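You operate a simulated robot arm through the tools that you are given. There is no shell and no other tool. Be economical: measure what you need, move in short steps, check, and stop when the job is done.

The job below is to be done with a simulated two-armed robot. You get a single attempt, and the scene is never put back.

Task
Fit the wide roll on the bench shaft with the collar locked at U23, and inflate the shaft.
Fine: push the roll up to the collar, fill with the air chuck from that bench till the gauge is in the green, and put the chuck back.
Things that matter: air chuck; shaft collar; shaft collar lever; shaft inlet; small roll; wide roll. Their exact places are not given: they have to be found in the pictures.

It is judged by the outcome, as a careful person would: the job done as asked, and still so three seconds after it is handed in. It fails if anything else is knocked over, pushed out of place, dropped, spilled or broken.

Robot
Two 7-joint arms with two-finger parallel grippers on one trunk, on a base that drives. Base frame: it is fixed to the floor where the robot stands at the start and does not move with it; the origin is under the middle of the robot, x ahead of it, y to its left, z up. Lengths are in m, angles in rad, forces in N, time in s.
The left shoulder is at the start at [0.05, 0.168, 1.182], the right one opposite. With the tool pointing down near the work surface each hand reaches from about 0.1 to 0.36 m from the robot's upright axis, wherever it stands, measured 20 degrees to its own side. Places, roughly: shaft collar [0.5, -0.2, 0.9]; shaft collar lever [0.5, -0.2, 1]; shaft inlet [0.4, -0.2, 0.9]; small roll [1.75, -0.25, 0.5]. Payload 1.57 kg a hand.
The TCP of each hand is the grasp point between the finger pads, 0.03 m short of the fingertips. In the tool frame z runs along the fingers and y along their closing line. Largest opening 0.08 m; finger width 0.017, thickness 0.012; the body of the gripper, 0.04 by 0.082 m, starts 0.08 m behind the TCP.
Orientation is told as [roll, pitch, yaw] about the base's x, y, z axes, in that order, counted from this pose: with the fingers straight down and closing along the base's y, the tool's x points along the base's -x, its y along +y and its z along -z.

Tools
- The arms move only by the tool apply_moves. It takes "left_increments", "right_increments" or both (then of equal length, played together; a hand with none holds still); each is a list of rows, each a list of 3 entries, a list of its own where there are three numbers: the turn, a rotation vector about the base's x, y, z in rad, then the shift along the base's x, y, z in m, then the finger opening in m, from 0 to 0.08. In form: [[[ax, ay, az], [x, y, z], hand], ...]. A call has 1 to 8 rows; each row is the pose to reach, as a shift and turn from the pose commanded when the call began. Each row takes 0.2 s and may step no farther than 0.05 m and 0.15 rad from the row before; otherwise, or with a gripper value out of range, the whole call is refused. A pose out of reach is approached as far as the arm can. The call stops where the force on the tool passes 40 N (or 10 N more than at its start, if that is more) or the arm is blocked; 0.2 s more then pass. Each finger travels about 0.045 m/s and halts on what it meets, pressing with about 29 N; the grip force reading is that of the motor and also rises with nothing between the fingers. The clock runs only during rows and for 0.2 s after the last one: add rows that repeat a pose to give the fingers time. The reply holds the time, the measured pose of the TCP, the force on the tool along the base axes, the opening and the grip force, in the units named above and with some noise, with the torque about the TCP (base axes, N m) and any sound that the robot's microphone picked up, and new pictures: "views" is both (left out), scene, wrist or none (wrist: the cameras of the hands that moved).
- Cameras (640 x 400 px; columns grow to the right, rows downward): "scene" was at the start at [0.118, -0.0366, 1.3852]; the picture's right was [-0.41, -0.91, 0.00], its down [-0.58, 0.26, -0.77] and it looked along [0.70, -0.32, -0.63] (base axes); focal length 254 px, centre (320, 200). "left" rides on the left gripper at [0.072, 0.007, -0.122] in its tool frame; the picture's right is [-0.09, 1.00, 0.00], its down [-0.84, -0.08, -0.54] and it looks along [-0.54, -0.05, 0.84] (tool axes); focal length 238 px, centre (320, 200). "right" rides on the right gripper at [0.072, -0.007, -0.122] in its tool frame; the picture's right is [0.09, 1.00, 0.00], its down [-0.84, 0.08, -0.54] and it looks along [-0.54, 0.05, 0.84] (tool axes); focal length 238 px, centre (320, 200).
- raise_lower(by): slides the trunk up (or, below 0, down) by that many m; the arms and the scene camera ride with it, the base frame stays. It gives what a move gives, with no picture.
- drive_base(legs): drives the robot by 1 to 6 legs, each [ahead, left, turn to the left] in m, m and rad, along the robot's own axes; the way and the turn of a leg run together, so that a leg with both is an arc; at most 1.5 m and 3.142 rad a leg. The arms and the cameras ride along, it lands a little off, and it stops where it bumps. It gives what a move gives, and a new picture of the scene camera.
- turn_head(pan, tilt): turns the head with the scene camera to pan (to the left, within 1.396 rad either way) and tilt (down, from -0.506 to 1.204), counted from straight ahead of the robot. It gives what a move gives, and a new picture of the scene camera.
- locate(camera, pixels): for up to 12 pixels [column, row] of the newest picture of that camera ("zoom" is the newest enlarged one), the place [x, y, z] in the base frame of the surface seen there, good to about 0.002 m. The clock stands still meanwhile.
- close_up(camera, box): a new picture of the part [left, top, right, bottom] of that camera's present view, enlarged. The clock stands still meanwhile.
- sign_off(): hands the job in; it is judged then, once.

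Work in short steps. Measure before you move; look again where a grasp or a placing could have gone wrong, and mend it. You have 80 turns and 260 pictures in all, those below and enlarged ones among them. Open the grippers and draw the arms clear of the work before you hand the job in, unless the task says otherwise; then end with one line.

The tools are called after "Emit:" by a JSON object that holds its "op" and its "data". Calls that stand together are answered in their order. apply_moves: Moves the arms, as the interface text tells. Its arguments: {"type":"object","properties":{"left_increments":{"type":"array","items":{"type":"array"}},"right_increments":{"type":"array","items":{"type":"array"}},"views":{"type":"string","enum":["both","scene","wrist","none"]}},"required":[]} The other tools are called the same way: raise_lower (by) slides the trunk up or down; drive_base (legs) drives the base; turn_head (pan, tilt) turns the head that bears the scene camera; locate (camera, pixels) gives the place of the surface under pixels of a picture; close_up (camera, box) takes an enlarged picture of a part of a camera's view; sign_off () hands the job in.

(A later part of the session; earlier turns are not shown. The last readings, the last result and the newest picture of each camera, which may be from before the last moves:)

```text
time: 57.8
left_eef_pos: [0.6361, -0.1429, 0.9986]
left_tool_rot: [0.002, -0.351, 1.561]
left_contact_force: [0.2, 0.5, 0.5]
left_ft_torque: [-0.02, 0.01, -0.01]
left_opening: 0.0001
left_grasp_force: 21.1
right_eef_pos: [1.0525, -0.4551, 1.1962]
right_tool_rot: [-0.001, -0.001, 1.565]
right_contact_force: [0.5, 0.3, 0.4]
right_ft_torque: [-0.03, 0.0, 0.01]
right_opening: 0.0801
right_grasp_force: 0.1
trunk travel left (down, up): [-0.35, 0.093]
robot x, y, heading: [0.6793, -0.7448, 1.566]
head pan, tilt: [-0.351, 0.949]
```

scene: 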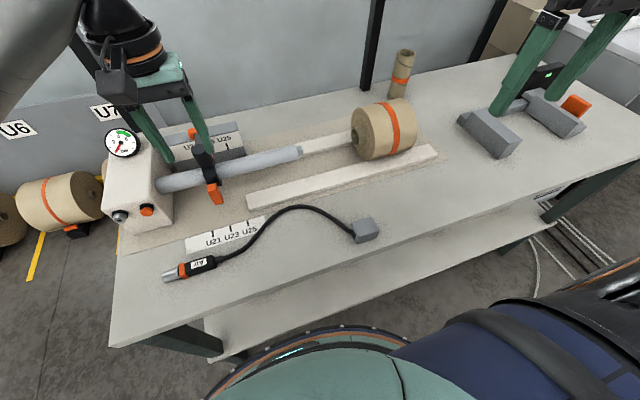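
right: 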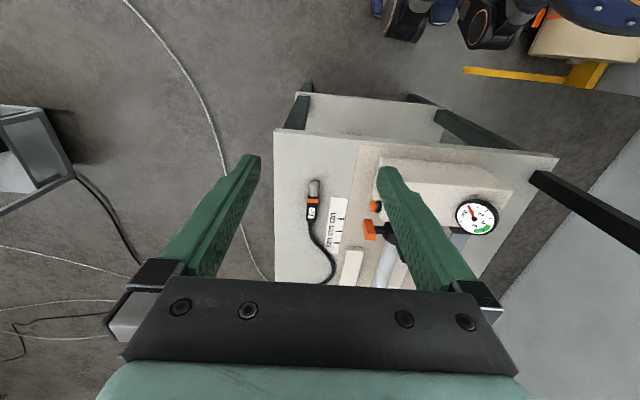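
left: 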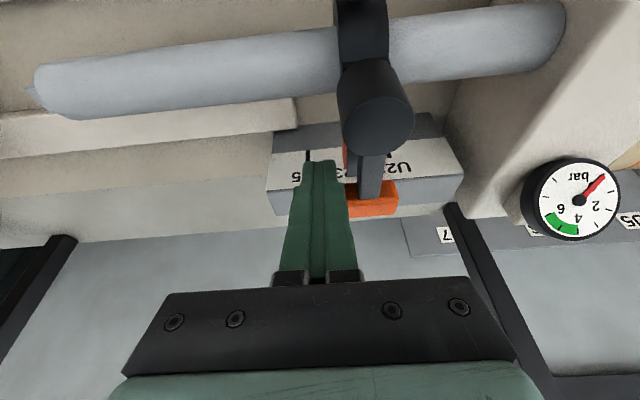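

Positioned beside the lever. I swing it counter-clockwise along the arc, stopping a little before the end stop.

Emit:
{"op": "apply_moves", "data": {"left_increments": [[[0, 0, 0], [-0.02, 0, 0], 0.0], [[0, 0, 0], [-0.035, 0.0, 0], 0.0], [[0, 0, 0.05], [-0.047, -0.001, 0], 0.0], [[0, 0, 0.1], [-0.056, -0.004, 0], 0.0], [[0, 0, 0.15], [-0.062, -0.008, 0], 0.0], [[0, 0, 0.15], [-0.066, -0.013, 0], 0.0], [[0, 0, 0.15], [-0.066, -0.013, 0], 0.0]], "views": "wrist"}}

Emit:
{"op": "close_up", "data": {"camera": "scene", "box": [120, 90, 280, 260]}}

```text
time: 59.4
left_eef_pos: [0.5662, -0.1554, 1.0008]
left_tool_rot: [0.003, -0.354, 1.714]
left_contact_force: [-1.1, 14.9, 2.7]
left_ft_torque: [0.05, 0.0, -0.13]
left_opening: 0.0002
left_grasp_force: 21.8
right_eef_pos: [1.0529, -0.4533, 1.1949]
right_tool_rot: [-0.001, 0.001, 1.564]
right_contact_force: [0.7, 0.4, -0.2]
right_ft_torque: [0.02, -0.03, -0.03]
right_opening: 0.0798
right_grasp_force: 0.0
trunk travel left (down, up): [-0.35, 0.093]
robot x, y, heading: [0.6786, -0.7453, 1.562]
head pan, tilt: [-0.351, 0.949]
```

left: 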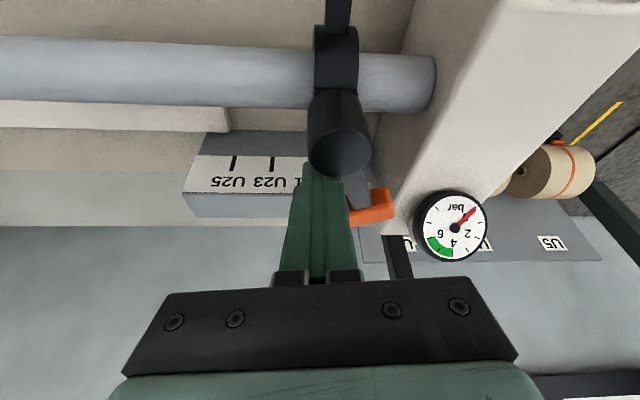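

```text
2.35 times, centred on (200, 175) of scene
```

zoom: 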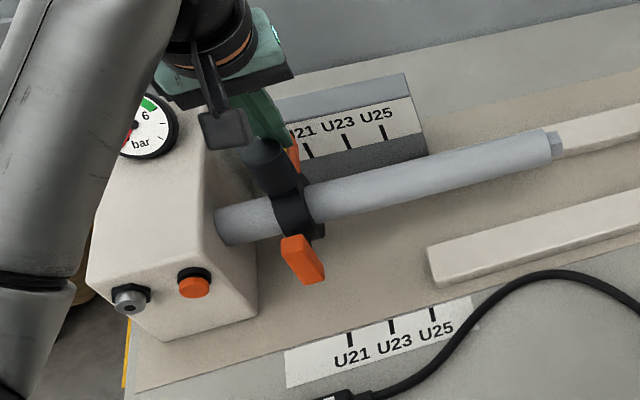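

With the lever only ~30° over, the collar is already free and slid to −x. Better plan: grip the lever's orange end firmly, carry the collar with it to U23 and rotate it home along a controlled arc. I measure its present pose.

Emit:
{"op": "locate", "data": {"camera": "left", "pixels": [[374, 200], [366, 203], [388, 196], [358, 190], [342, 160], [325, 170], [370, 165], [338, 60]]}}

Emit:
{"op": "close_up", "data": {"camera": "left", "box": [280, 0, 500, 260]}}

```text
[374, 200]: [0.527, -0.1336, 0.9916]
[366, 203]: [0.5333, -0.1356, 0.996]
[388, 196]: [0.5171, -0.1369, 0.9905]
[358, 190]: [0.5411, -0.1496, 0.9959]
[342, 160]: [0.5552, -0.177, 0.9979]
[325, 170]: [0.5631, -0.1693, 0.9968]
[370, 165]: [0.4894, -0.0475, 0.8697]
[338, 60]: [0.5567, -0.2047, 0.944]
```

```text
1.54 times, centred on (390, 130) of left
```

zoom: 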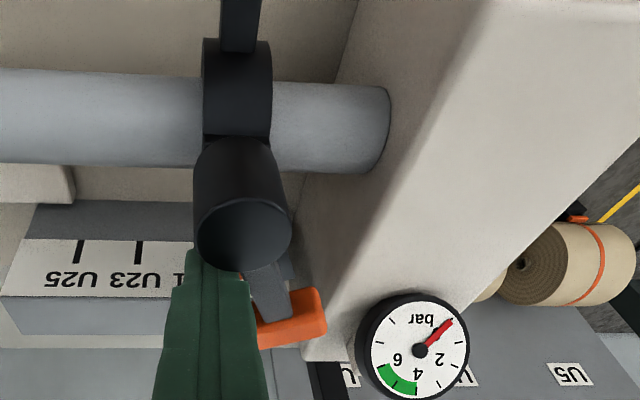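

Block centre ≈(0.528,−0.131), lever angle ≈0.47 rad. I lift, open to 0.05, turn the hand to match the lever, and straddle the block.

Emit:
{"op": "apply_moves", "data": {"left_increments": [[[0, 0, 0], [0.008, 0.0, 0.005], 0.0], [[0, 0, 0], [0.008, 0.0, 0.05], 0.03], [[0, 0, 0.12], [-0.01, 0.015, 0.055], 0.055], [[0, 0, 0.24], [-0.03, 0.025, 0.055], 0.055], [[0, 0, 0.32], [-0.036, 0.025, 0.055], 0.055], [[0, 0, 0.32], [-0.036, 0.025, 0.025], 0.055], [[0, 0, 0.32], [-0.036, 0.025, -0.004], 0.055], [[0, 0, 0.32], [-0.036, 0.025, -0.004], 0.055]], "views": "wrist"}}

Emit:
{"op": "close_up", "data": {"camera": "scene", "box": [120, 70, 280, 240]}}

```text
time: 60.9
left_eef_pos: [0.5328, -0.1289, 1.0222]
left_tool_rot: [-0.016, -0.374, 2.037]
left_contact_force: [-0.7, 0.0, -0.7]
left_ft_torque: [0.01, -0.01, -0.03]
left_opening: 0.055
left_grasp_force: 0.1
right_eef_pos: [1.0535, -0.4536, 1.195]
right_tool_rot: [-0.001, 0.004, 1.566]
right_contact_force: [-0.8, -0.1, 0.1]
right_ft_torque: [-0.1, -0.02, -0.02]
right_opening: 0.0801
right_grasp_force: 0.0
trunk travel left (down, up): [-0.35, 0.093]
robot x, y, heading: [0.6781, -0.7435, 1.567]
head pan, tilt: [-0.351, 0.949]
stopped in row 7 (left hand): the force on the tool passed its limit at 50 N (the readings are from after the stop); the commanded pose is now the measured one
```

left: 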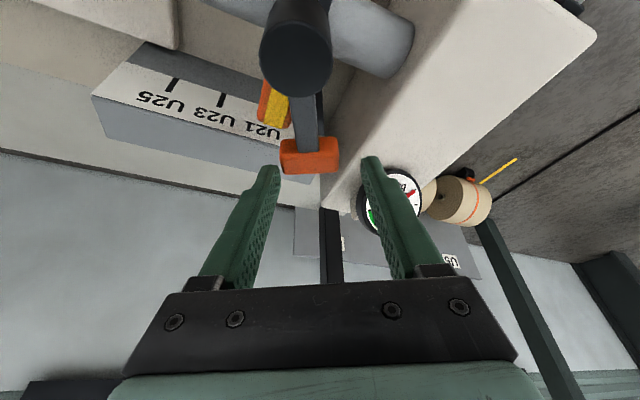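

```text
2.35 times, centred on (200, 155) of scene
```

zoom: 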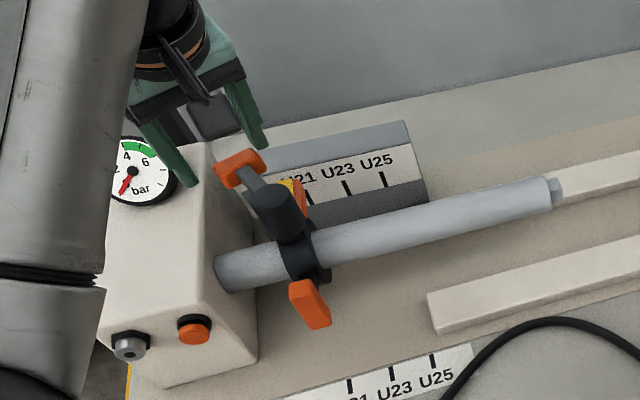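

Contact was probably the −x finger near the gauge rim. I back straight up and instead move the collar away from the gauge by its tab (it is free at this lever angle).

Emit:
{"op": "apply_moves", "data": {"left_increments": [[[0, 0, 0], [0.0, 0.0, 0.04], 0.055], [[-0.074, -0.014, -0.095], [0.01, 0.0, 0.07], 0.055], [[-0.147, -0.028, -0.19], [0.02, -0.02, 0.075], 0.055], [[-0.22, -0.042, -0.285], [0.024, -0.055, 0.075], 0.055], [[-0.294, -0.056, -0.38], [0.026, -0.09, 0.075], 0.05], [[-0.368, -0.07, -0.475], [0.026, -0.1226, 0.065], 0.05], [[-0.368, -0.07, -0.475], [0.026, -0.1226, 0.03], 0.05], [[-0.368, -0.07, -0.475], [0.026, -0.1226, 0.03], 0.05]], "views": "wrist"}}

Emit:
{"op": "close_up", "data": {"camera": "left", "box": [240, 60, 500, 280]}}

```text
time: 62.7
left_eef_pos: [0.5581, -0.2533, 1.055]
left_tool_rot: [-0.003, -0.006, 1.555]
left_contact_force: [0.0, 0.3, -0.4]
left_ft_torque: [0.0, 0.0, 0.0]
left_opening: 0.05
left_grasp_force: 0.1
right_eef_pos: [1.0523, -0.4545, 1.1961]
right_tool_rot: [-0.002, -0.001, 1.565]
right_contact_force: [-0.5, 0.6, -0.7]
right_ft_torque: [0.02, 0.0, -0.01]
right_opening: 0.0802
right_grasp_force: 0.1
trunk travel left (down, up): [-0.35, 0.093]
robot x, y, heading: [0.677, -0.7461, 1.566]
head pan, tilt: [-0.351, 0.949]
```

left: 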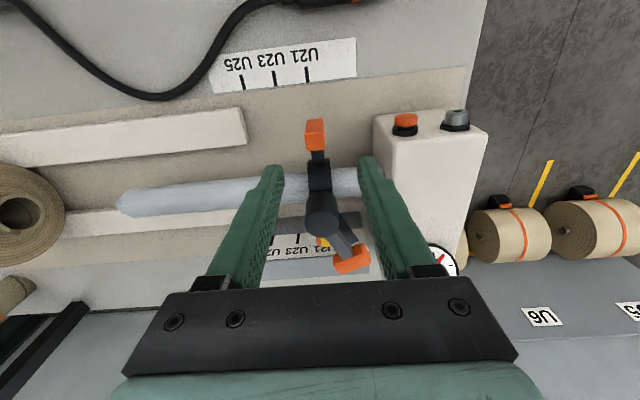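

```text
1.82 times, centred on (370, 170) of left
```

zoom: 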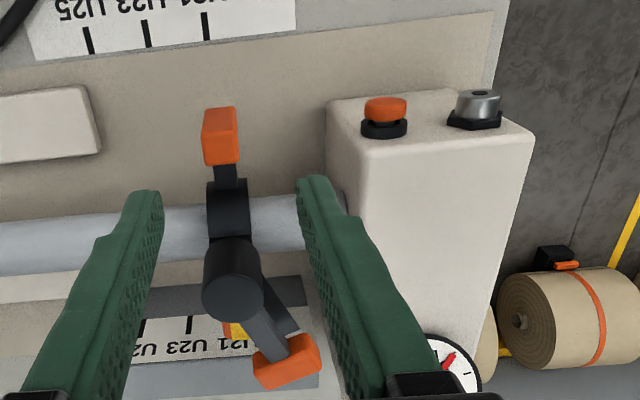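

The tab is between the fingers. I descend, grip, and slide toward U23.

Emit:
{"op": "apply_moves", "data": {"left_increments": [[[0, 0, 0], [0.002, 0.002, -0.045], 0.05], [[0, 0, 0], [0.002, 0.002, -0.09], 0.05], [[0, 0, 0], [0.002, 0.002, -0.128], 0.05], [[0, 0, 0], [0.002, 0.002, -0.128], 0.03], [[0, 0, 0], [0.002, 0.002, -0.128], 0.012], [[0, 0, 0], [0.002, 0.002, -0.128], 0.012], [[0, 0, 0], [0.002, 0.002, -0.128], 0.012]], "views": "none"}}

Emit:
{"op": "apply_moves", "data": {"left_increments": [[[0, 0, 0], [0.005, 0, 0], 0.012], [[0, 0, 0], [0.015, 0, 0], 0.012], [[0, 0, 0], [0.025, 0, 0], 0.012], [[0, 0, 0], [0.035, 0, 0], 0.012], [[0, 0, 0], [0.045, 0, 0], 0.012], [[0, 0, 0], [0.0515, 0, 0], 0.012], [[0, 0, 0], [0.0515, 0, 0], 0.012]], "views": "wrist"}}

Emit:
{"op": "close_up", "data": {"camera": "left", "box": [270, 60, 370, 250]}}

```text
time: 64.3
left_eef_pos: [0.5628, -0.2498, 0.9265]
left_tool_rot: [-0.003, -0.009, 1.555]
left_contact_force: [1.9, -0.6, -1.1]
left_ft_torque: [0.57, 0.64, 0.24]
left_opening: 0.02
left_grasp_force: 33.0
right_eef_pos: [1.0526, -0.4547, 1.1956]
right_tool_rot: [-0.003, 0.0, 1.566]
right_contact_force: [0.7, 0.1, -0.2]
right_ft_torque: [-0.01, 0.03, 0.0]
right_opening: 0.08
right_grasp_force: 0.1
trunk travel left (down, up): [-0.35, 0.093]
robot x, y, heading: [0.6771, -0.7424, 1.563]
head pan, tilt: [-0.351, 0.949]
```

```text
time: 65.9
left_eef_pos: [0.6133, -0.2487, 0.927]
left_tool_rot: [-0.003, -0.005, 1.555]
left_contact_force: [-0.9, 5.3, -1.0]
left_ft_torque: [0.2, 0.98, 0.51]
left_opening: 0.02
left_grasp_force: 33.8
right_eef_pos: [1.0526, -0.4542, 1.195]
right_tool_rot: [-0.002, 0.003, 1.564]
right_contact_force: [-0.2, 0.4, 0.0]
right_ft_torque: [-0.01, 0.03, 0.03]
right_opening: 0.0801
right_grasp_force: 0.0
trunk travel left (down, up): [-0.35, 0.093]
robot x, y, heading: [0.6783, -0.7431, 1.565]
head pan, tilt: [-0.351, 0.949]
```

left: 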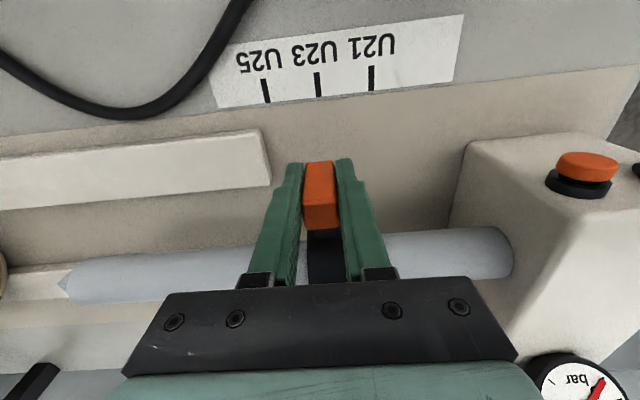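

```text
2.11 times, centred on (320, 155) of left
```

zoom: 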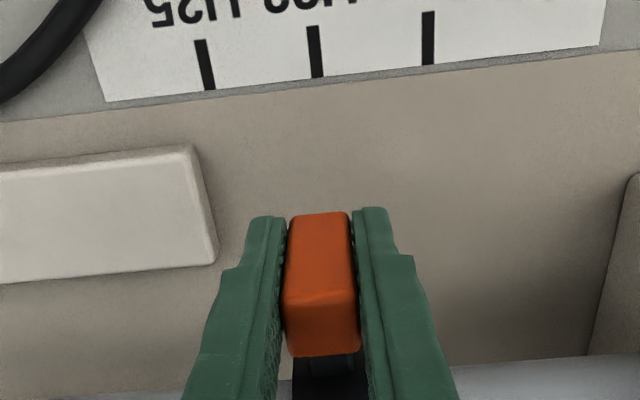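

Emit:
{"op": "locate", "data": {"camera": "zoom", "pixels": [[316, 60], [288, 300], [320, 300], [356, 300], [292, 260], [350, 260], [300, 385], [365, 385]]}}

Emit:
{"op": "apply_moves", "data": {"left_increments": [[[0, 0, 0], [0, 0, 0], 0.03], [[0, 0, 0], [0, 0, 0], 0.05], [[0, 0, 0], [0, 0, 0], 0.05]], "views": "wrist"}}

Emit:
{"op": "close_up", "data": {"camera": "left", "box": [270, 60, 370, 250]}}

```text
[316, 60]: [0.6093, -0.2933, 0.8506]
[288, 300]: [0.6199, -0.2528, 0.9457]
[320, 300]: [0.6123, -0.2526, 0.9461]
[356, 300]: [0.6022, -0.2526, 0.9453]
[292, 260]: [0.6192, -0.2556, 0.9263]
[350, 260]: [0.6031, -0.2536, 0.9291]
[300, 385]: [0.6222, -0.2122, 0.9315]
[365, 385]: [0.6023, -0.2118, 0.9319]
```

```text
time: 66.7
left_eef_pos: [0.613, -0.2496, 0.9266]
left_tool_rot: [-0.006, -0.006, 1.556]
left_contact_force: [0.0, 0.6, 0.4]
left_ft_torque: [0.01, 0.04, 0.05]
left_opening: 0.0499
left_grasp_force: 0.0
right_eef_pos: [1.0523, -0.4548, 1.1954]
right_tool_rot: [-0.003, 0.0, 1.566]
right_contact_force: [-0.3, 0.1, -0.6]
right_ft_torque: [-0.04, 0.01, -0.04]
right_opening: 0.0799
right_grasp_force: 0.0
trunk travel left (down, up): [-0.35, 0.093]
robot x, y, heading: [0.6795, -0.7466, 1.565]
head pan, tilt: [-0.351, 0.949]
```

left: 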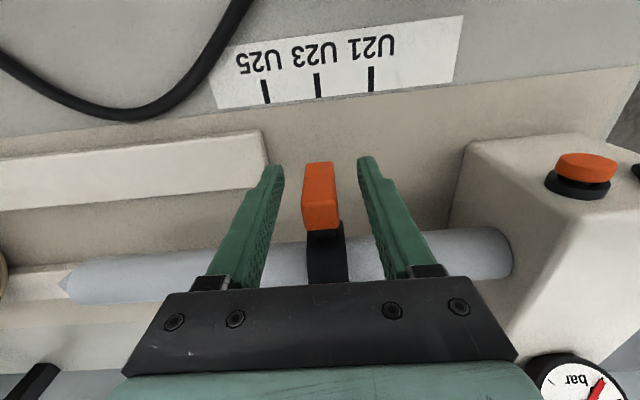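

```text
2.11 times, centred on (320, 155) of left
```

zoom: 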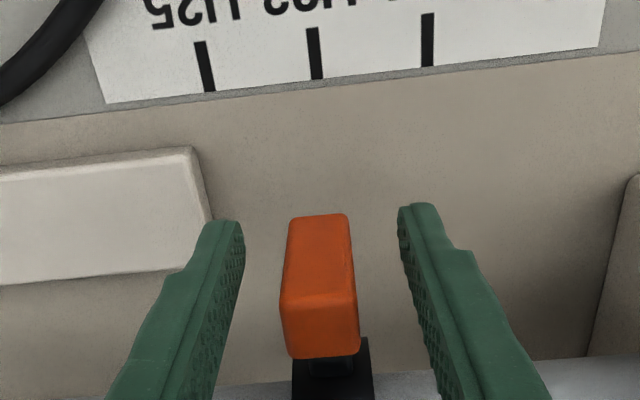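

The tab centre is ~0.611 vs mark 0.609, good and unchanged by release. I rise, tilt and yaw to align over the lever block at ≈(0.583,−0.130).

Emit:
{"op": "apply_moves", "data": {"left_increments": [[[0, 0, 0], [0, 0, 0.045], 0.05], [[0, 0, 0], [0, 0, 0.09], 0.055], [[0, 0, 0], [0, 0, 0.135], 0.055], [[0.075, 0.018, 0.1], [-0.005, 0.02, 0.145], 0.055], [[0.15, 0.036, 0.2], [-0.01, 0.045, 0.145], 0.055], [[0.225, 0.054, 0.3], [-0.016, 0.07, 0.145], 0.055], [[0.295, 0.07, 0.39], [-0.022, 0.095, 0.145], 0.055], [[0.353, 0.0855, 0.47], [-0.0275, 0.1196, 0.135], 0.055]], "views": "wrist"}}

Emit:
{"op": "close_up", "data": {"camera": "left", "box": [200, 30, 440, 250]}}

```text
time: 68.5
left_eef_pos: [0.5849, -0.1273, 1.0625]
left_tool_rot: [0.005, -0.365, 2.029]
left_contact_force: [0.2, 0.5, -0.8]
left_ft_torque: [-0.01, -0.02, -0.03]
left_opening: 0.055
left_grasp_force: 0.0
right_eef_pos: [1.0524, -0.4552, 1.1958]
right_tool_rot: [-0.002, 0.001, 1.567]
right_contact_force: [0.0, 0.2, -0.3]
right_ft_torque: [0.01, -0.02, 0.0]
right_opening: 0.0802
right_grasp_force: 0.0
trunk travel left (down, up): [-0.35, 0.093]
robot x, y, heading: [0.679, -0.7455, 1.569]
head pan, tilt: [-0.351, 0.949]
```

left: 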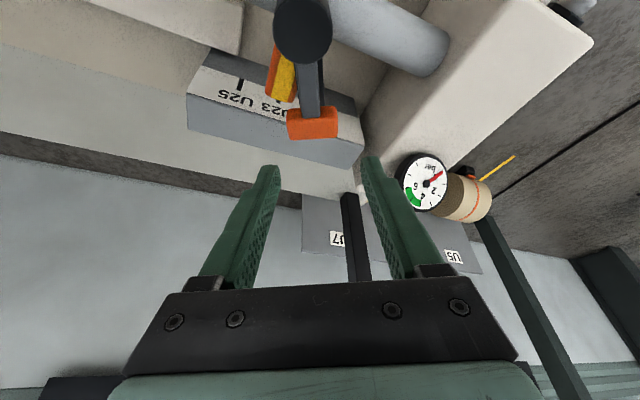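

```text
1.82 times, centred on (320, 140) of left
```

zoom: 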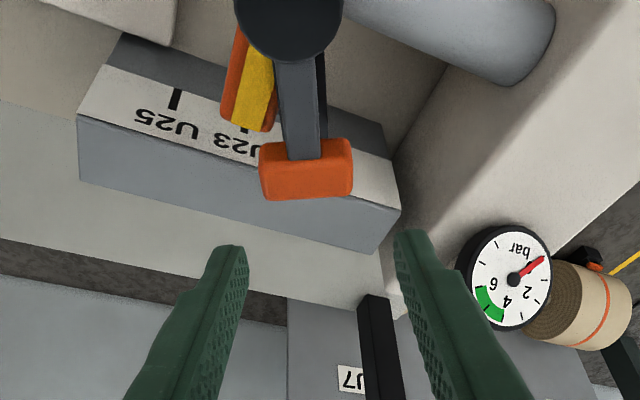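

The hand is aligned with the lever. I confirm the block position, then descend.

Emit:
{"op": "locate", "data": {"camera": "left", "pixels": [[313, 115], [313, 130], [291, 118], [334, 116], [311, 85], [302, 35]]}}

```text
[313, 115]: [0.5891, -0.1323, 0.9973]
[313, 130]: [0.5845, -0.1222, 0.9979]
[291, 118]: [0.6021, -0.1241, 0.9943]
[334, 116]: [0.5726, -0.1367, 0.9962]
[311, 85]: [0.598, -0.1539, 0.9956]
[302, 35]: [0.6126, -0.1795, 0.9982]
```

Block centre (0.587,−0.128): I shift +0.0045 x, lower to z≈1.0 and close on it.

Emit:
{"op": "apply_moves", "data": {"left_increments": [[[0, 0, 0], [0.0045, -0.001, -0.03], 0.055], [[0, 0, 0], [0.0045, -0.001, -0.05], 0.055], [[0, 0, 0], [0.0045, -0.001, -0.063], 0.055], [[0, 0, 0], [0.0045, -0.001, -0.063], 0.04], [[0, 0, 0], [0.0045, -0.001, -0.063], 0.026], [[0, 0, 0], [0.0045, -0.001, -0.063], 0.026], [[0, 0, 0], [0.0045, -0.001, -0.063], 0.026]], "views": "wrist"}}

Emit:
{"op": "close_up", "data": {"camera": "left", "box": [200, 0, 440, 250]}}

```text
time: 70.1
left_eef_pos: [0.5899, -0.1309, 0.998]
left_tool_rot: [0.002, -0.367, 2.029]
left_contact_force: [0.8, 0.0, -2.5]
left_ft_torque: [0.74, -0.32, -0.04]
left_opening: 0.0397
left_grasp_force: 39.5
right_eef_pos: [1.0529, -0.455, 1.1961]
right_tool_rot: [0.0, 0.001, 1.565]
right_contact_force: [-0.3, -0.3, -1.5]
right_ft_torque: [0.0, 0.02, 0.0]
right_opening: 0.0798
right_grasp_force: 0.1
trunk travel left (down, up): [-0.35, 0.093]
robot x, y, heading: [0.6769, -0.7449, 1.564]
head pan, tilt: [-0.351, 0.949]
```

left: 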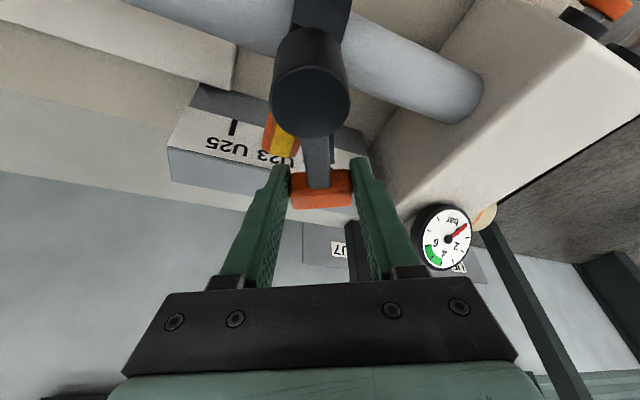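

```text
1.60 times, centred on (320, 125) of left
```

zoom: 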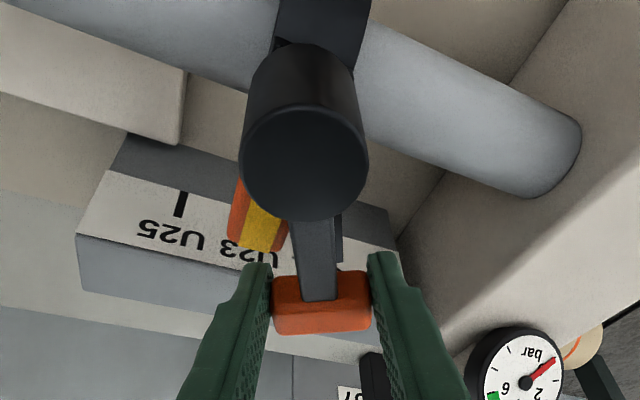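

The block is gripped. I now rotate it home along the arc (pivot steered to U23), with small rows.

Emit:
{"op": "apply_moves", "data": {"left_increments": [[[0, 0, -0.114], [0.0028, 0.0028, 0], 0.026], [[0, 0, -0.234], [0.0065, 0.005, 0], 0.026], [[0, 0, -0.344], [0.0132, 0.0062, 0], 0.026], [[0, 0, -0.464], [0.0206, 0.0066, 0], 0.026], [[0, 0, -0.464], [0.0206, 0.0066, 0], 0.026]], "views": "wrist"}}

Emit:
{"op": "close_up", "data": {"camera": "left", "box": [200, 0, 440, 250]}}

Emit:
{"op": "close_up", "data": {"camera": "scene", "box": [120, 90, 280, 260]}}

```text
time: 71.3
left_eef_pos: [0.6081, -0.1265, 0.9988]
left_tool_rot: [0.004, -0.362, 1.566]
left_contact_force: [-7.4, -11.4, -2.3]
left_ft_torque: [-0.24, -0.23, 0.55]
left_opening: 0.0395
left_grasp_force: 44.4
right_eef_pos: [1.0516, -0.4551, 1.197]
right_tool_rot: [-0.004, 0.0, 1.567]
right_contact_force: [1.0, -1.1, 0.1]
right_ft_torque: [0.02, 0.03, 0.03]
right_opening: 0.08
right_grasp_force: 0.0
trunk travel left (down, up): [-0.35, 0.093]
robot x, y, heading: [0.6761, -0.7466, 1.568]
head pan, tilt: [-0.351, 0.949]
```

left: 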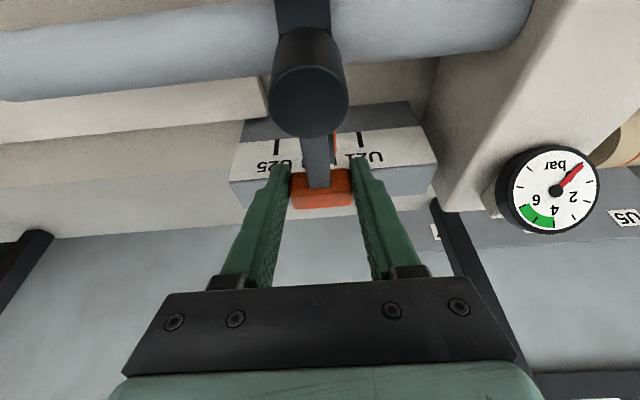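

```text
1.60 times, centred on (320, 125) of left
```

zoom: 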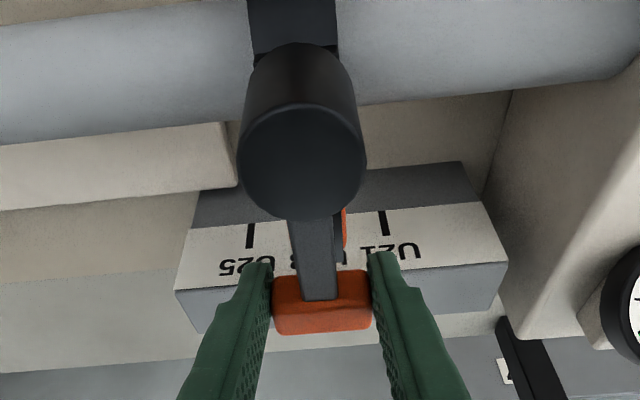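

```text
2.35 times, centred on (200, 175) of scene
```

zoom: 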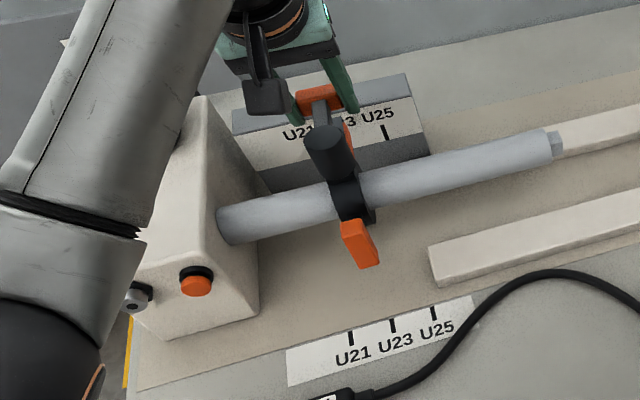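

Nearly home. I give a final small turn to seat it, then open and lift off to check.

Emit:
{"op": "apply_moves", "data": {"left_increments": [[[0, 0, -0.04], [0.003, 0, 0], 0.026], [[0, 0, -0.08], [0.006, 0, 0], 0.026], [[0, 0, -0.08], [0.006, 0, 0], 0.026]], "views": "none"}}

Emit:
{"op": "apply_moves", "data": {"left_increments": [[[0, 0, 0], [0, 0, 0], 0.05], [[0, 0, 0], [0, 0, 0], 0.06], [[0, 0, 0], [0, 0, 0.04], 0.06], [[-0.1, 0, 0.02], [0, -0.02, 0.08], 0.06], [[-0.22, 0, 0.04], [0, -0.055, 0.1], 0.06], [[-0.36, 0, 0.04], [0, -0.095, 0.1], 0.06], [[-0.36, 0, 0.04], [0, -0.135, 0.1], 0.06], [[-0.36, 0, 0.04], [0, -0.155, 0.1], 0.06]], "views": "wrist"}}

Emit:
{"op": "close_up", "data": {"camera": "left", "box": [270, 70, 370, 260]}}

```text
time: 72.1
left_eef_pos: [0.6078, -0.1252, 0.9986]
left_tool_rot: [0.01, -0.365, 1.491]
left_contact_force: [-25.5, -7.5, -0.3]
left_ft_torque: [-0.12, 0.52, 1.6]
left_opening: 0.0406
left_grasp_force: 45.2
right_eef_pos: [1.0491, -0.4549, 1.1968]
right_tool_rot: [-0.006, -0.001, 1.568]
right_contact_force: [1.4, -0.5, -1.8]
right_ft_torque: [0.01, -0.03, -0.02]
right_opening: 0.08
right_grasp_force: 0.0
trunk travel left (down, up): [-0.35, 0.093]
robot x, y, heading: [0.682, -0.7476, 1.566]
head pan, tilt: [-0.351, 0.949]
```

```text
time: 73.9
left_eef_pos: [0.6171, -0.2784, 1.0994]
left_tool_rot: [-0.018, -0.008, 1.532]
left_contact_force: [0.2, -1.1, -0.4]
left_ft_torque: [0.01, 0.03, -0.01]
left_opening: 0.0597
left_grasp_force: 0.1
right_eef_pos: [1.0528, -0.4549, 1.1955]
right_tool_rot: [-0.001, 0.001, 1.565]
right_contact_force: [-0.3, 0.1, -0.1]
right_ft_torque: [-0.02, -0.02, 0.03]
right_opening: 0.0799
right_grasp_force: 0.1
trunk travel left (down, up): [-0.35, 0.093]
robot x, y, heading: [0.6767, -0.7451, 1.565]
head pan, tilt: [-0.351, 0.949]
```

left: 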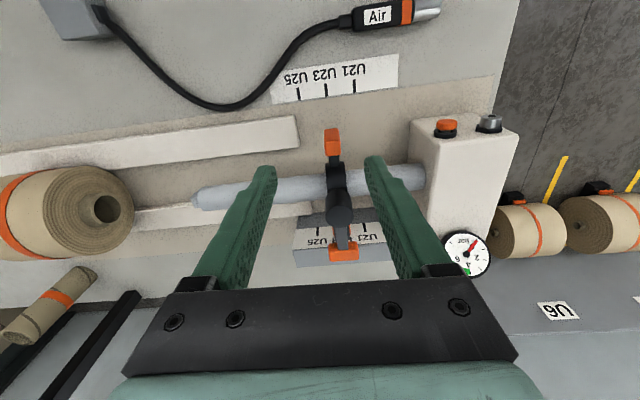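

```text
2.11 times, centred on (320, 165) of left
```

zoom: 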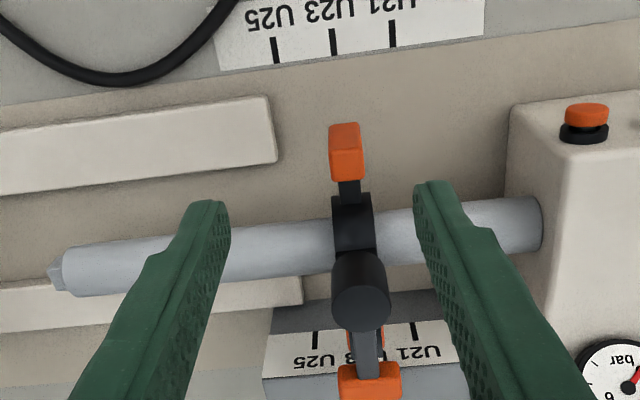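

Emit:
{"op": "locate", "data": {"camera": "zoom", "pixels": [[333, 40], [331, 145], [346, 145], [362, 145], [333, 160], [348, 160], [363, 160], [336, 215], [353, 215], [371, 215], [370, 385], [362, 310]]}}

```text
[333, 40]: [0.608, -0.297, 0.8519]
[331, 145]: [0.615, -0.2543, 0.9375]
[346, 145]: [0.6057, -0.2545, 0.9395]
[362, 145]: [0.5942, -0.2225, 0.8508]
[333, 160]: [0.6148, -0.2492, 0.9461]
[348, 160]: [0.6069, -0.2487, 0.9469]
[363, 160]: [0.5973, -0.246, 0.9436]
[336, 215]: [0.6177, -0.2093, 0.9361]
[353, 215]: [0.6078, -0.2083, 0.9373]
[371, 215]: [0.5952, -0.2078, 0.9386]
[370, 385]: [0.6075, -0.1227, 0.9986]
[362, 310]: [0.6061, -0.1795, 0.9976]
```

The collar centre is 0.606–0.6075 against 0.608 – on U23 and locked. Next I retract the left hand, shift the base +x by 0.15 for the roll, and look at the roll.

Emit:
{"op": "apply_moves", "data": {"left_increments": [[[0, 0, 0], [-0.02, -0.03, 0.03], 0.06], [[0, 0, 0], [-0.05, -0.06, 0.06], 0.06], [[0, 0, 0], [-0.08, -0.09, 0.08], 0.06], [[0.018, 0, 0.03], [-0.11, -0.12, 0.1], 0.06]], "views": "none"}}

Emit:
{"op": "drive_base", "data": {"legs": [[0, -0.16, 0]]}}

Emit:
{"op": "turn_head", "data": {"pan": -0.5, "tilt": 0.95}}

```text
refused: row 2 steps farther than a row can; nothing moved
```

```text
time: 75.9
left_eef_pos: [0.7767, -0.2779, 1.0992]
left_tool_rot: [-0.02, -0.008, 1.527]
left_contact_force: [0.1, -0.4, -1.1]
left_ft_torque: [0.01, 0.02, -0.02]
left_opening: 0.0601
left_grasp_force: 0.0
right_eef_pos: [1.2122, -0.456, 1.1971]
right_tool_rot: [-0.002, -0.001, 1.565]
right_contact_force: [0.5, -0.9, 0.3]
right_ft_torque: [0.01, -0.01, 0.01]
right_opening: 0.0801
right_grasp_force: 0.0
trunk travel left (down, up): [-0.35, 0.093]
robot x, y, heading: [0.8378, -0.7434, 1.564]
head pan, tilt: [-0.351, 0.949]
```

scene: 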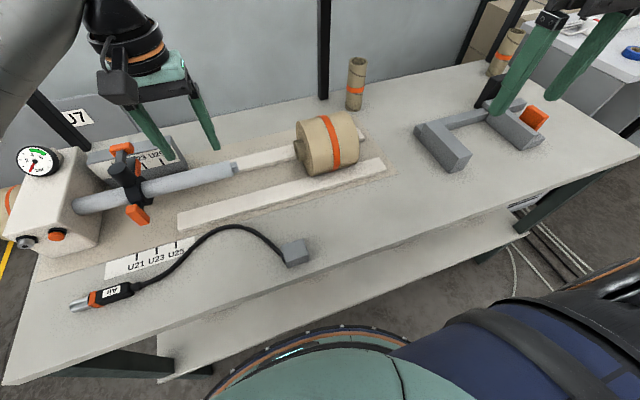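

```text
time: 76.6
left_eef_pos: [0.775, -0.2796, 1.0992]
left_tool_rot: [-0.021, -0.006, 1.528]
left_contact_force: [-0.1, 0.3, 0.1]
left_ft_torque: [0.03, -0.03, -0.02]
left_opening: 0.0601
left_grasp_force: 0.0
right_eef_pos: [1.2114, -0.4573, 1.1969]
right_tool_rot: [-0.003, 0.001, 1.564]
right_contact_force: [0.4, -0.9, -0.2]
right_ft_torque: [-0.01, -0.01, 0.04]
right_opening: 0.0801
right_grasp_force: 0.0
trunk travel left (down, up): [-0.35, 0.093]
robot x, y, heading: [0.84, -0.744, 1.566]
head pan, tilt: [-0.499, 0.949]
```

scene: 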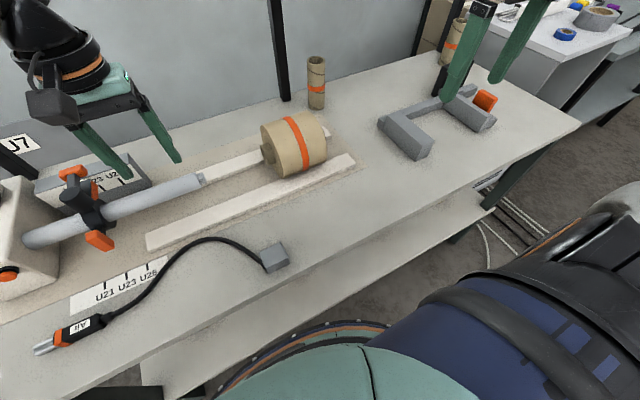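

The left retract was refused but the drive cleared everything. I zoom on the roll to measure it and move the left hand back safely.

Emit:
{"op": "close_up", "data": {"camera": "scene", "box": [190, 80, 370, 220]}}

Emit:
{"op": "locate", "data": {"camera": "zoom", "pixels": [[275, 250], [330, 190], [400, 110], [440, 120], [478, 150], [490, 185], [265, 262], [470, 180], [545, 290], [45, 345], [500, 180], [380, 345]]}}

Emit:
{"op": "apply_moves", "data": {"left_increments": [[[0, 0, 0], [-0.02, -0.02, 0.03], 0.06], [[0, 0, 0], [-0.04, -0.04, 0.06], 0.06], [[0, 0, 0], [-0.06, -0.06, 0.08], 0.06], [[0.018, 0, 0.03], [-0.09, -0.085, 0.1], 0.06], [[0.018, 0, 0.03], [-0.12, -0.11, 0.11], 0.06]], "views": "none"}}

```text
2.86 times, centred on (280, 150) of scene
```

zoom: 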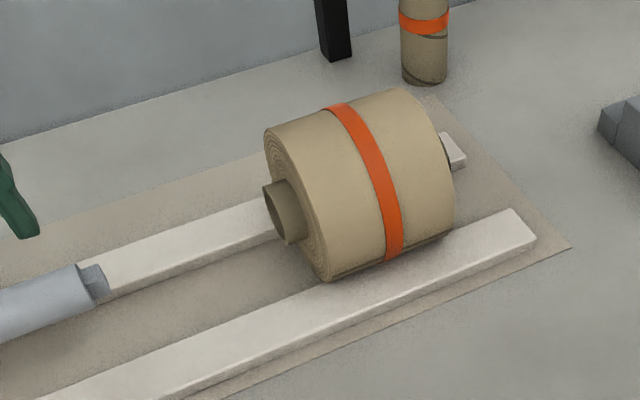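

```text
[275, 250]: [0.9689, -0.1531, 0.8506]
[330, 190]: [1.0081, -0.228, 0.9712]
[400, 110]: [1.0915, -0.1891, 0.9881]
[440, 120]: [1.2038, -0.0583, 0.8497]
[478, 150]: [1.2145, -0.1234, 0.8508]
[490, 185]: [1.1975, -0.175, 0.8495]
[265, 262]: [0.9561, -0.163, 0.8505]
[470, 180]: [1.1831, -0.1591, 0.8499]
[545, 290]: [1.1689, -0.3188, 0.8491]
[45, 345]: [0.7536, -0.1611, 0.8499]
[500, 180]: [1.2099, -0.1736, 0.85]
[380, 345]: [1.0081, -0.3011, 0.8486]
```

```text
time: 77.8
left_eef_pos: [0.6555, -0.3918, 1.209]
left_tool_rot: [-0.02, -0.023, 1.557]
left_contact_force: [-0.5, 0.2, 0.3]
left_ft_torque: [0.03, 0.01, -0.03]
left_opening: 0.0603
left_grasp_force: 0.2
right_eef_pos: [1.2107, -0.4573, 1.1973]
right_tool_rot: [-0.002, -0.001, 1.563]
right_contact_force: [0.3, 0.5, -0.9]
right_ft_torque: [0.03, 0.03, 0.0]
right_opening: 0.0797
right_grasp_force: 0.0
trunk travel left (down, up): [-0.35, 0.093]
robot x, y, heading: [0.8343, -0.7471, 1.569]
head pan, tilt: [-0.499, 0.949]
```

I need the roll's right end and axis more precisely.

Emit:
{"op": "locate", "data": {"camera": "zoom", "pixels": [[448, 170], [450, 210], [430, 110], [440, 240], [270, 150], [315, 270], [268, 200], [290, 240], [285, 185], [300, 135], [390, 95], [420, 180]]}}

Emit:
{"op": "close_up", "data": {"camera": "right", "box": [0, 0, 640, 400]}}

```text
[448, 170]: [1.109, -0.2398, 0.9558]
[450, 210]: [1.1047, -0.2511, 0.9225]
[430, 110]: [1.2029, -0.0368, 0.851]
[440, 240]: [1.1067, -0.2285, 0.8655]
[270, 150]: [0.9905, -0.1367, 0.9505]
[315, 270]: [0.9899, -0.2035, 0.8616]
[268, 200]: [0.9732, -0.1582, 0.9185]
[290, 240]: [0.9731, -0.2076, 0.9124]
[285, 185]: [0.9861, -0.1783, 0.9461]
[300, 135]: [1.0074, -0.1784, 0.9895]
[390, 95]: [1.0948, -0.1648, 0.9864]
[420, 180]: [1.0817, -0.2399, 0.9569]
```

```text
1.00 times, centred on (320, 200) of right (not enlarged: the box is as wide or as high as the picture)
```

zoom: 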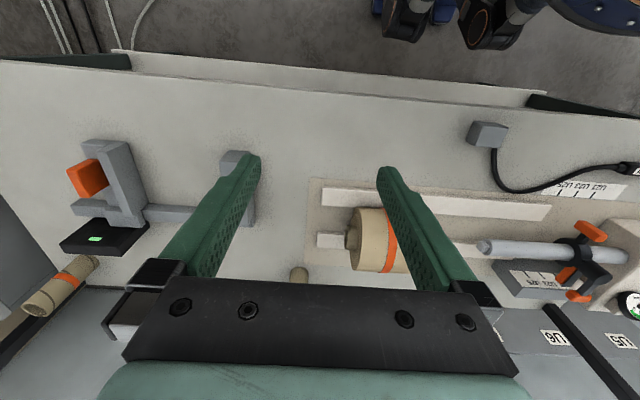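

Roll: flat faces x 0.990–1.110, core 0.973–~1.125, axis y≈−0.185, z≈0.925, radius 0.065. I'll turn the right hand so its fingers straddle the core/shaft in y and push on the far face.

Emit:
{"op": "apply_moves", "data": {"right_increments": [[[0, 0, -0.145], [0.0, 0, 0], 0.08], [[0, 0, -0.29], [0.0, 0, 0], 0.08], [[0, 0, -0.435], [0, 0, 0], 0.08], [[0, 0, -0.58], [0, 0.02, 0], 0.08], [[0, 0, -0.725], [0, 0.04, 0], 0.08], [[0, 0, -0.87], [0, 0.06, 0], 0.08], [[0, 0, -1.015], [-0.01, 0.08, 0], 0.08], [[0, 0, -1.16], [-0.02, 0.1, 0], 0.08]], "views": "none"}}

Emit:
{"op": "apply_moves", "data": {"right_increments": [[[0, 0, -0.145], [0.0, 0.035, 0], 0.08], [[0, 0, -0.29], [0.0, 0.075, -0.01], 0.08], [[0, 0, -0.405], [-0.01, 0.11, -0.03], 0.08], [[0, 0, -0.405], [-0.02, 0.15, -0.05], 0.08], [[0, 0, -0.405], [-0.03, 0.172, -0.08], 0.08], [[0, 0, -0.405], [-0.03, 0.172, -0.1], 0.08], [[0, 0, -0.405], [-0.03, 0.172, -0.1], 0.08]]}}

```text
time: 79.6
left_eef_pos: [0.6545, -0.391, 1.2072]
left_tool_rot: [-0.019, -0.024, 1.555]
left_contact_force: [0.3, -0.4, 1.3]
left_ft_torque: [-0.02, 0.02, 0.02]
left_opening: 0.0601
left_grasp_force: 0.1
right_eef_pos: [1.1897, -0.3559, 1.1957]
right_tool_rot: [-0.003, 0.001, 0.402]
right_contact_force: [1.2, 0.0, 0.4]
right_ft_torque: [-0.02, -0.01, 0.01]
right_opening: 0.08
right_grasp_force: 0.2
trunk travel left (down, up): [-0.35, 0.093]
robot x, y, heading: [0.8339, -0.7449, 1.564]
head pan, tilt: [-0.499, 0.949]
```

```text
time: 81.2
left_eef_pos: [0.6565, -0.3903, 1.2078]
left_tool_rot: [-0.018, -0.024, 1.557]
left_contact_force: [0.1, 0.3, 0.2]
left_ft_torque: [0.03, 0.0, -0.04]
left_opening: 0.0599
left_grasp_force: 0.0
right_eef_pos: [1.1615, -0.1836, 1.0969]
right_tool_rot: [-0.002, 0.0, -0.002]
right_contact_force: [-0.1, 0.4, 0.3]
right_ft_torque: [-0.03, 0.01, 0.03]
right_opening: 0.08
right_grasp_force: 0.1
trunk travel left (down, up): [-0.35, 0.093]
robot x, y, heading: [0.8358, -0.7447, 1.563]
head pan, tilt: [-0.499, 0.949]
```

scene: 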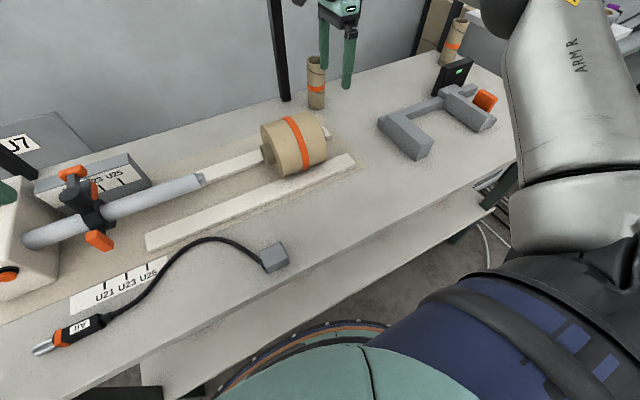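
right: 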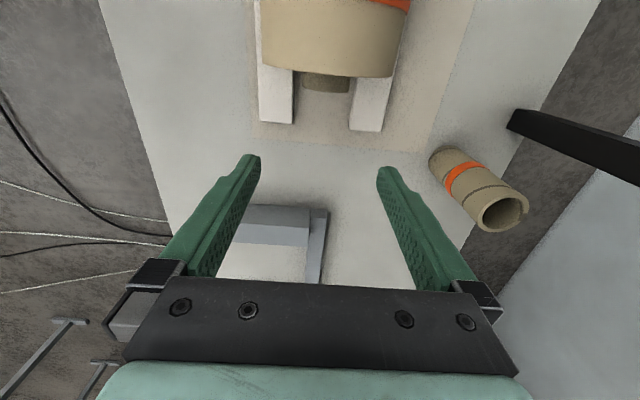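

The core is centred between the fingers. I descend behind the roll to z≈0.932.

Emit:
{"op": "apply_moves", "data": {"right_increments": [[[0, 0, 0], [0.0, -0.001, -0.045], 0.08], [[0, 0, 0], [0.0, -0.001, -0.09], 0.08], [[0, 0, 0], [0, -0.001, -0.135], 0.08], [[0, 0, 0], [0, -0.001, -0.165], 0.08], [[0, 0, 0], [-0.02, -0.001, -0.165], 0.08], [[0, 0, 0], [-0.03, -0.001, -0.165], 0.08], [[0, 0, 0], [-0.03, -0.001, -0.165], 0.08]]}}

Emit:
{"op": "close_up", "data": {"camera": "scene", "box": [190, 60, 370, 200]}}

```text
time: 82.8
left_eef_pos: [0.6566, -0.3907, 1.2078]
left_tool_rot: [-0.02, -0.026, 1.558]
left_contact_force: [-0.1, 0.2, -0.7]
left_ft_torque: [-0.01, 0.01, -0.01]
left_opening: 0.0601
left_grasp_force: 0.1
right_eef_pos: [1.1383, -0.2113, 0.9435]
right_tool_rot: [-0.001, 0.001, -0.002]
right_contact_force: [-0.3, 0.1, -0.2]
right_ft_torque: [0.02, 0.0, 0.01]
right_opening: 0.0802
right_grasp_force: 0.0
right hand out of reach, approached as far as the arm can: row 3, 4, 5, 6, 7
trunk travel left (down, up): [-0.35, 0.093]
robot x, y, heading: [0.8373, -0.7473, 1.563]
head pan, tilt: [-0.499, 0.949]
```

scene: 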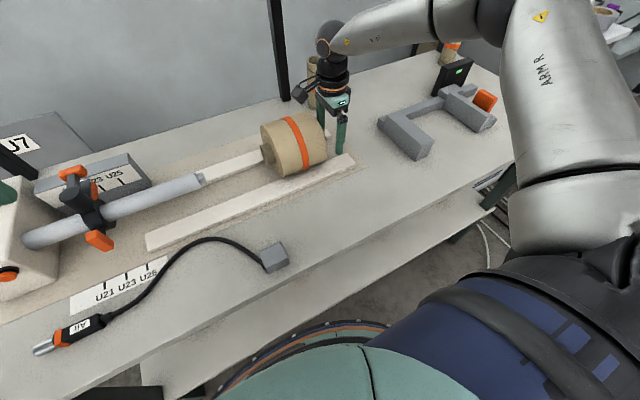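
right: 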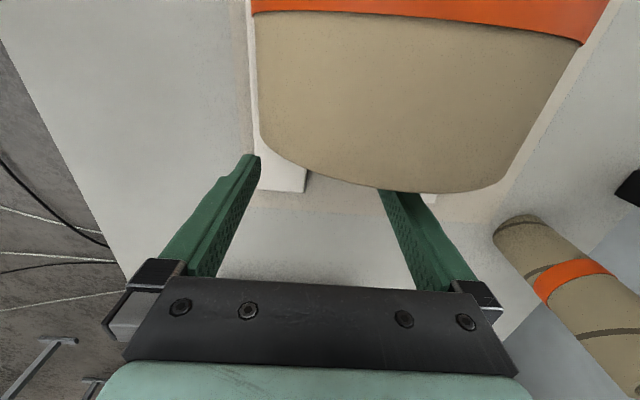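

```text
2.86 times, centred on (280, 130) of scene
```

zoom: 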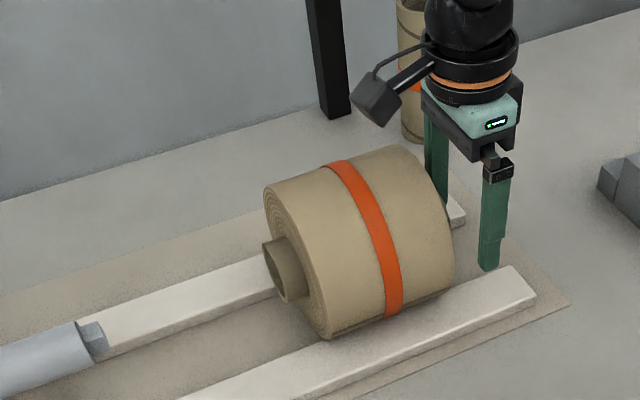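

The hand falls ~2.5 cm short in y. I tilt it forward 0.28 rad about x, which brings the wrist back, and see where it settles.

Emit:
{"op": "apply_moves", "data": {"right_increments": [[[0.14, 0, 0], [0.01, 0, 0.0], 0.08], [[0.28, 0, 0], [0.01, 0, 0], 0.08], [[0.28, 0, 0], [0.01, 0, 0], 0.08]]}}

```text
time: 83.6
left_eef_pos: [0.6561, -0.3904, 1.2086]
left_tool_rot: [-0.018, -0.025, 1.557]
left_contact_force: [-0.5, -0.1, -0.3]
left_ft_torque: [0.01, 0.01, 0.0]
left_opening: 0.0599
left_grasp_force: 0.1
right_eef_pos: [1.1496, -0.2126, 0.942]
right_tool_rot: [0.278, 0.002, 0.0]
right_contact_force: [-0.7, -0.4, 0.2]
right_ft_torque: [-0.01, -0.03, 0.01]
right_opening: 0.08
right_grasp_force: 0.1
trunk travel left (down, up): [-0.35, 0.093]
robot x, y, heading: [0.8349, -0.7439, 1.565]
head pan, tilt: [-0.499, 0.949]
```

scene: 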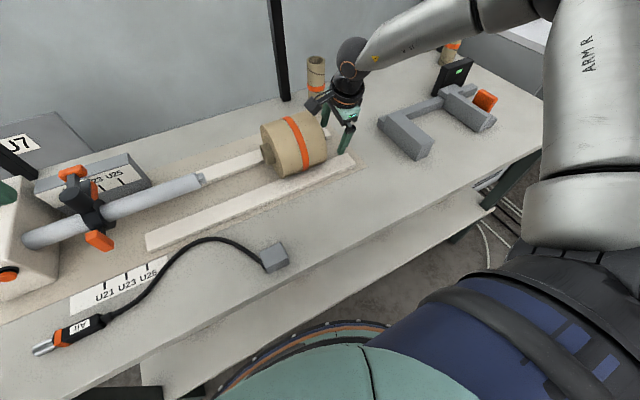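
right: 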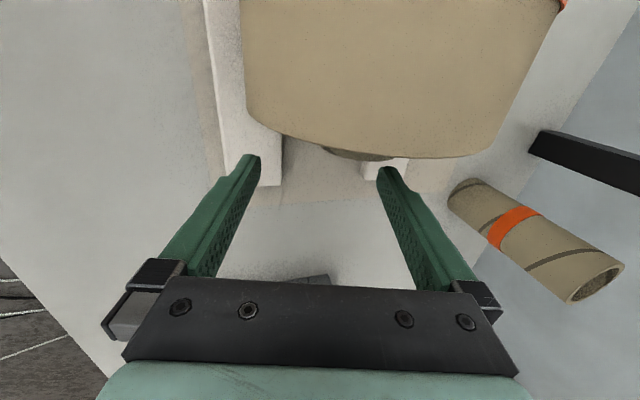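

Tilted pose achieved. Now I shift +0.027 in y and −0.012 in z to centre on the core axis.

Emit:
{"op": "apply_moves", "data": {"right_increments": [[[0, 0, 0], [0.0, 0.014, 0.0], 0.08], [[0, 0, 0], [0, 0.028, -0.006], 0.08], [[0, 0, 0], [0, 0.028, -0.012], 0.08], [[0, 0, 0], [0, 0.028, -0.012], 0.08]], "views": "wrist"}}

Emit:
{"op": "close_up", "data": {"camera": "scene", "box": [220, 60, 400, 200]}}

```text
time: 84.6
left_eef_pos: [0.6561, -0.3895, 1.2077]
left_tool_rot: [-0.02, -0.024, 1.558]
left_contact_force: [0.3, -0.5, -0.4]
left_ft_torque: [0.03, 0.02, -0.01]
left_opening: 0.0602
left_grasp_force: 0.1
right_eef_pos: [1.1499, -0.1833, 0.9316]
right_tool_rot: [0.277, 0.002, -0.001]
right_contact_force: [-0.7, 0.1, -0.5]
right_ft_torque: [-0.01, 0.01, -0.01]
right_opening: 0.0799
right_grasp_force: 0.1
trunk travel left (down, up): [-0.35, 0.093]
robot x, y, heading: [0.8343, -0.7486, 1.56]
head pan, tilt: [-0.499, 0.949]
```

right: 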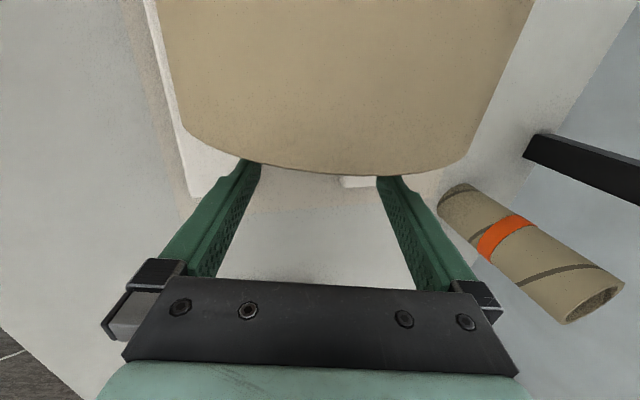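

```text
2.86 times, centred on (310, 130) of scene
```

zoom: 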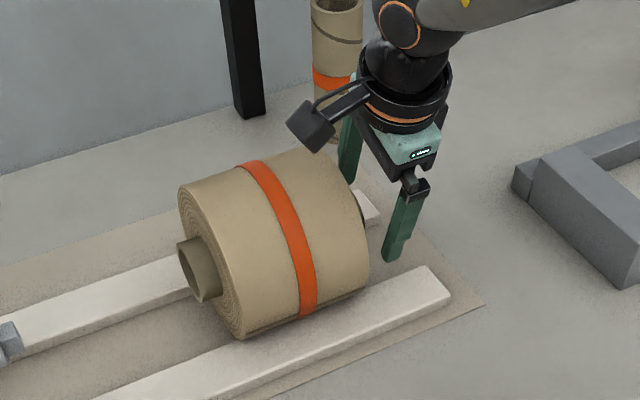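

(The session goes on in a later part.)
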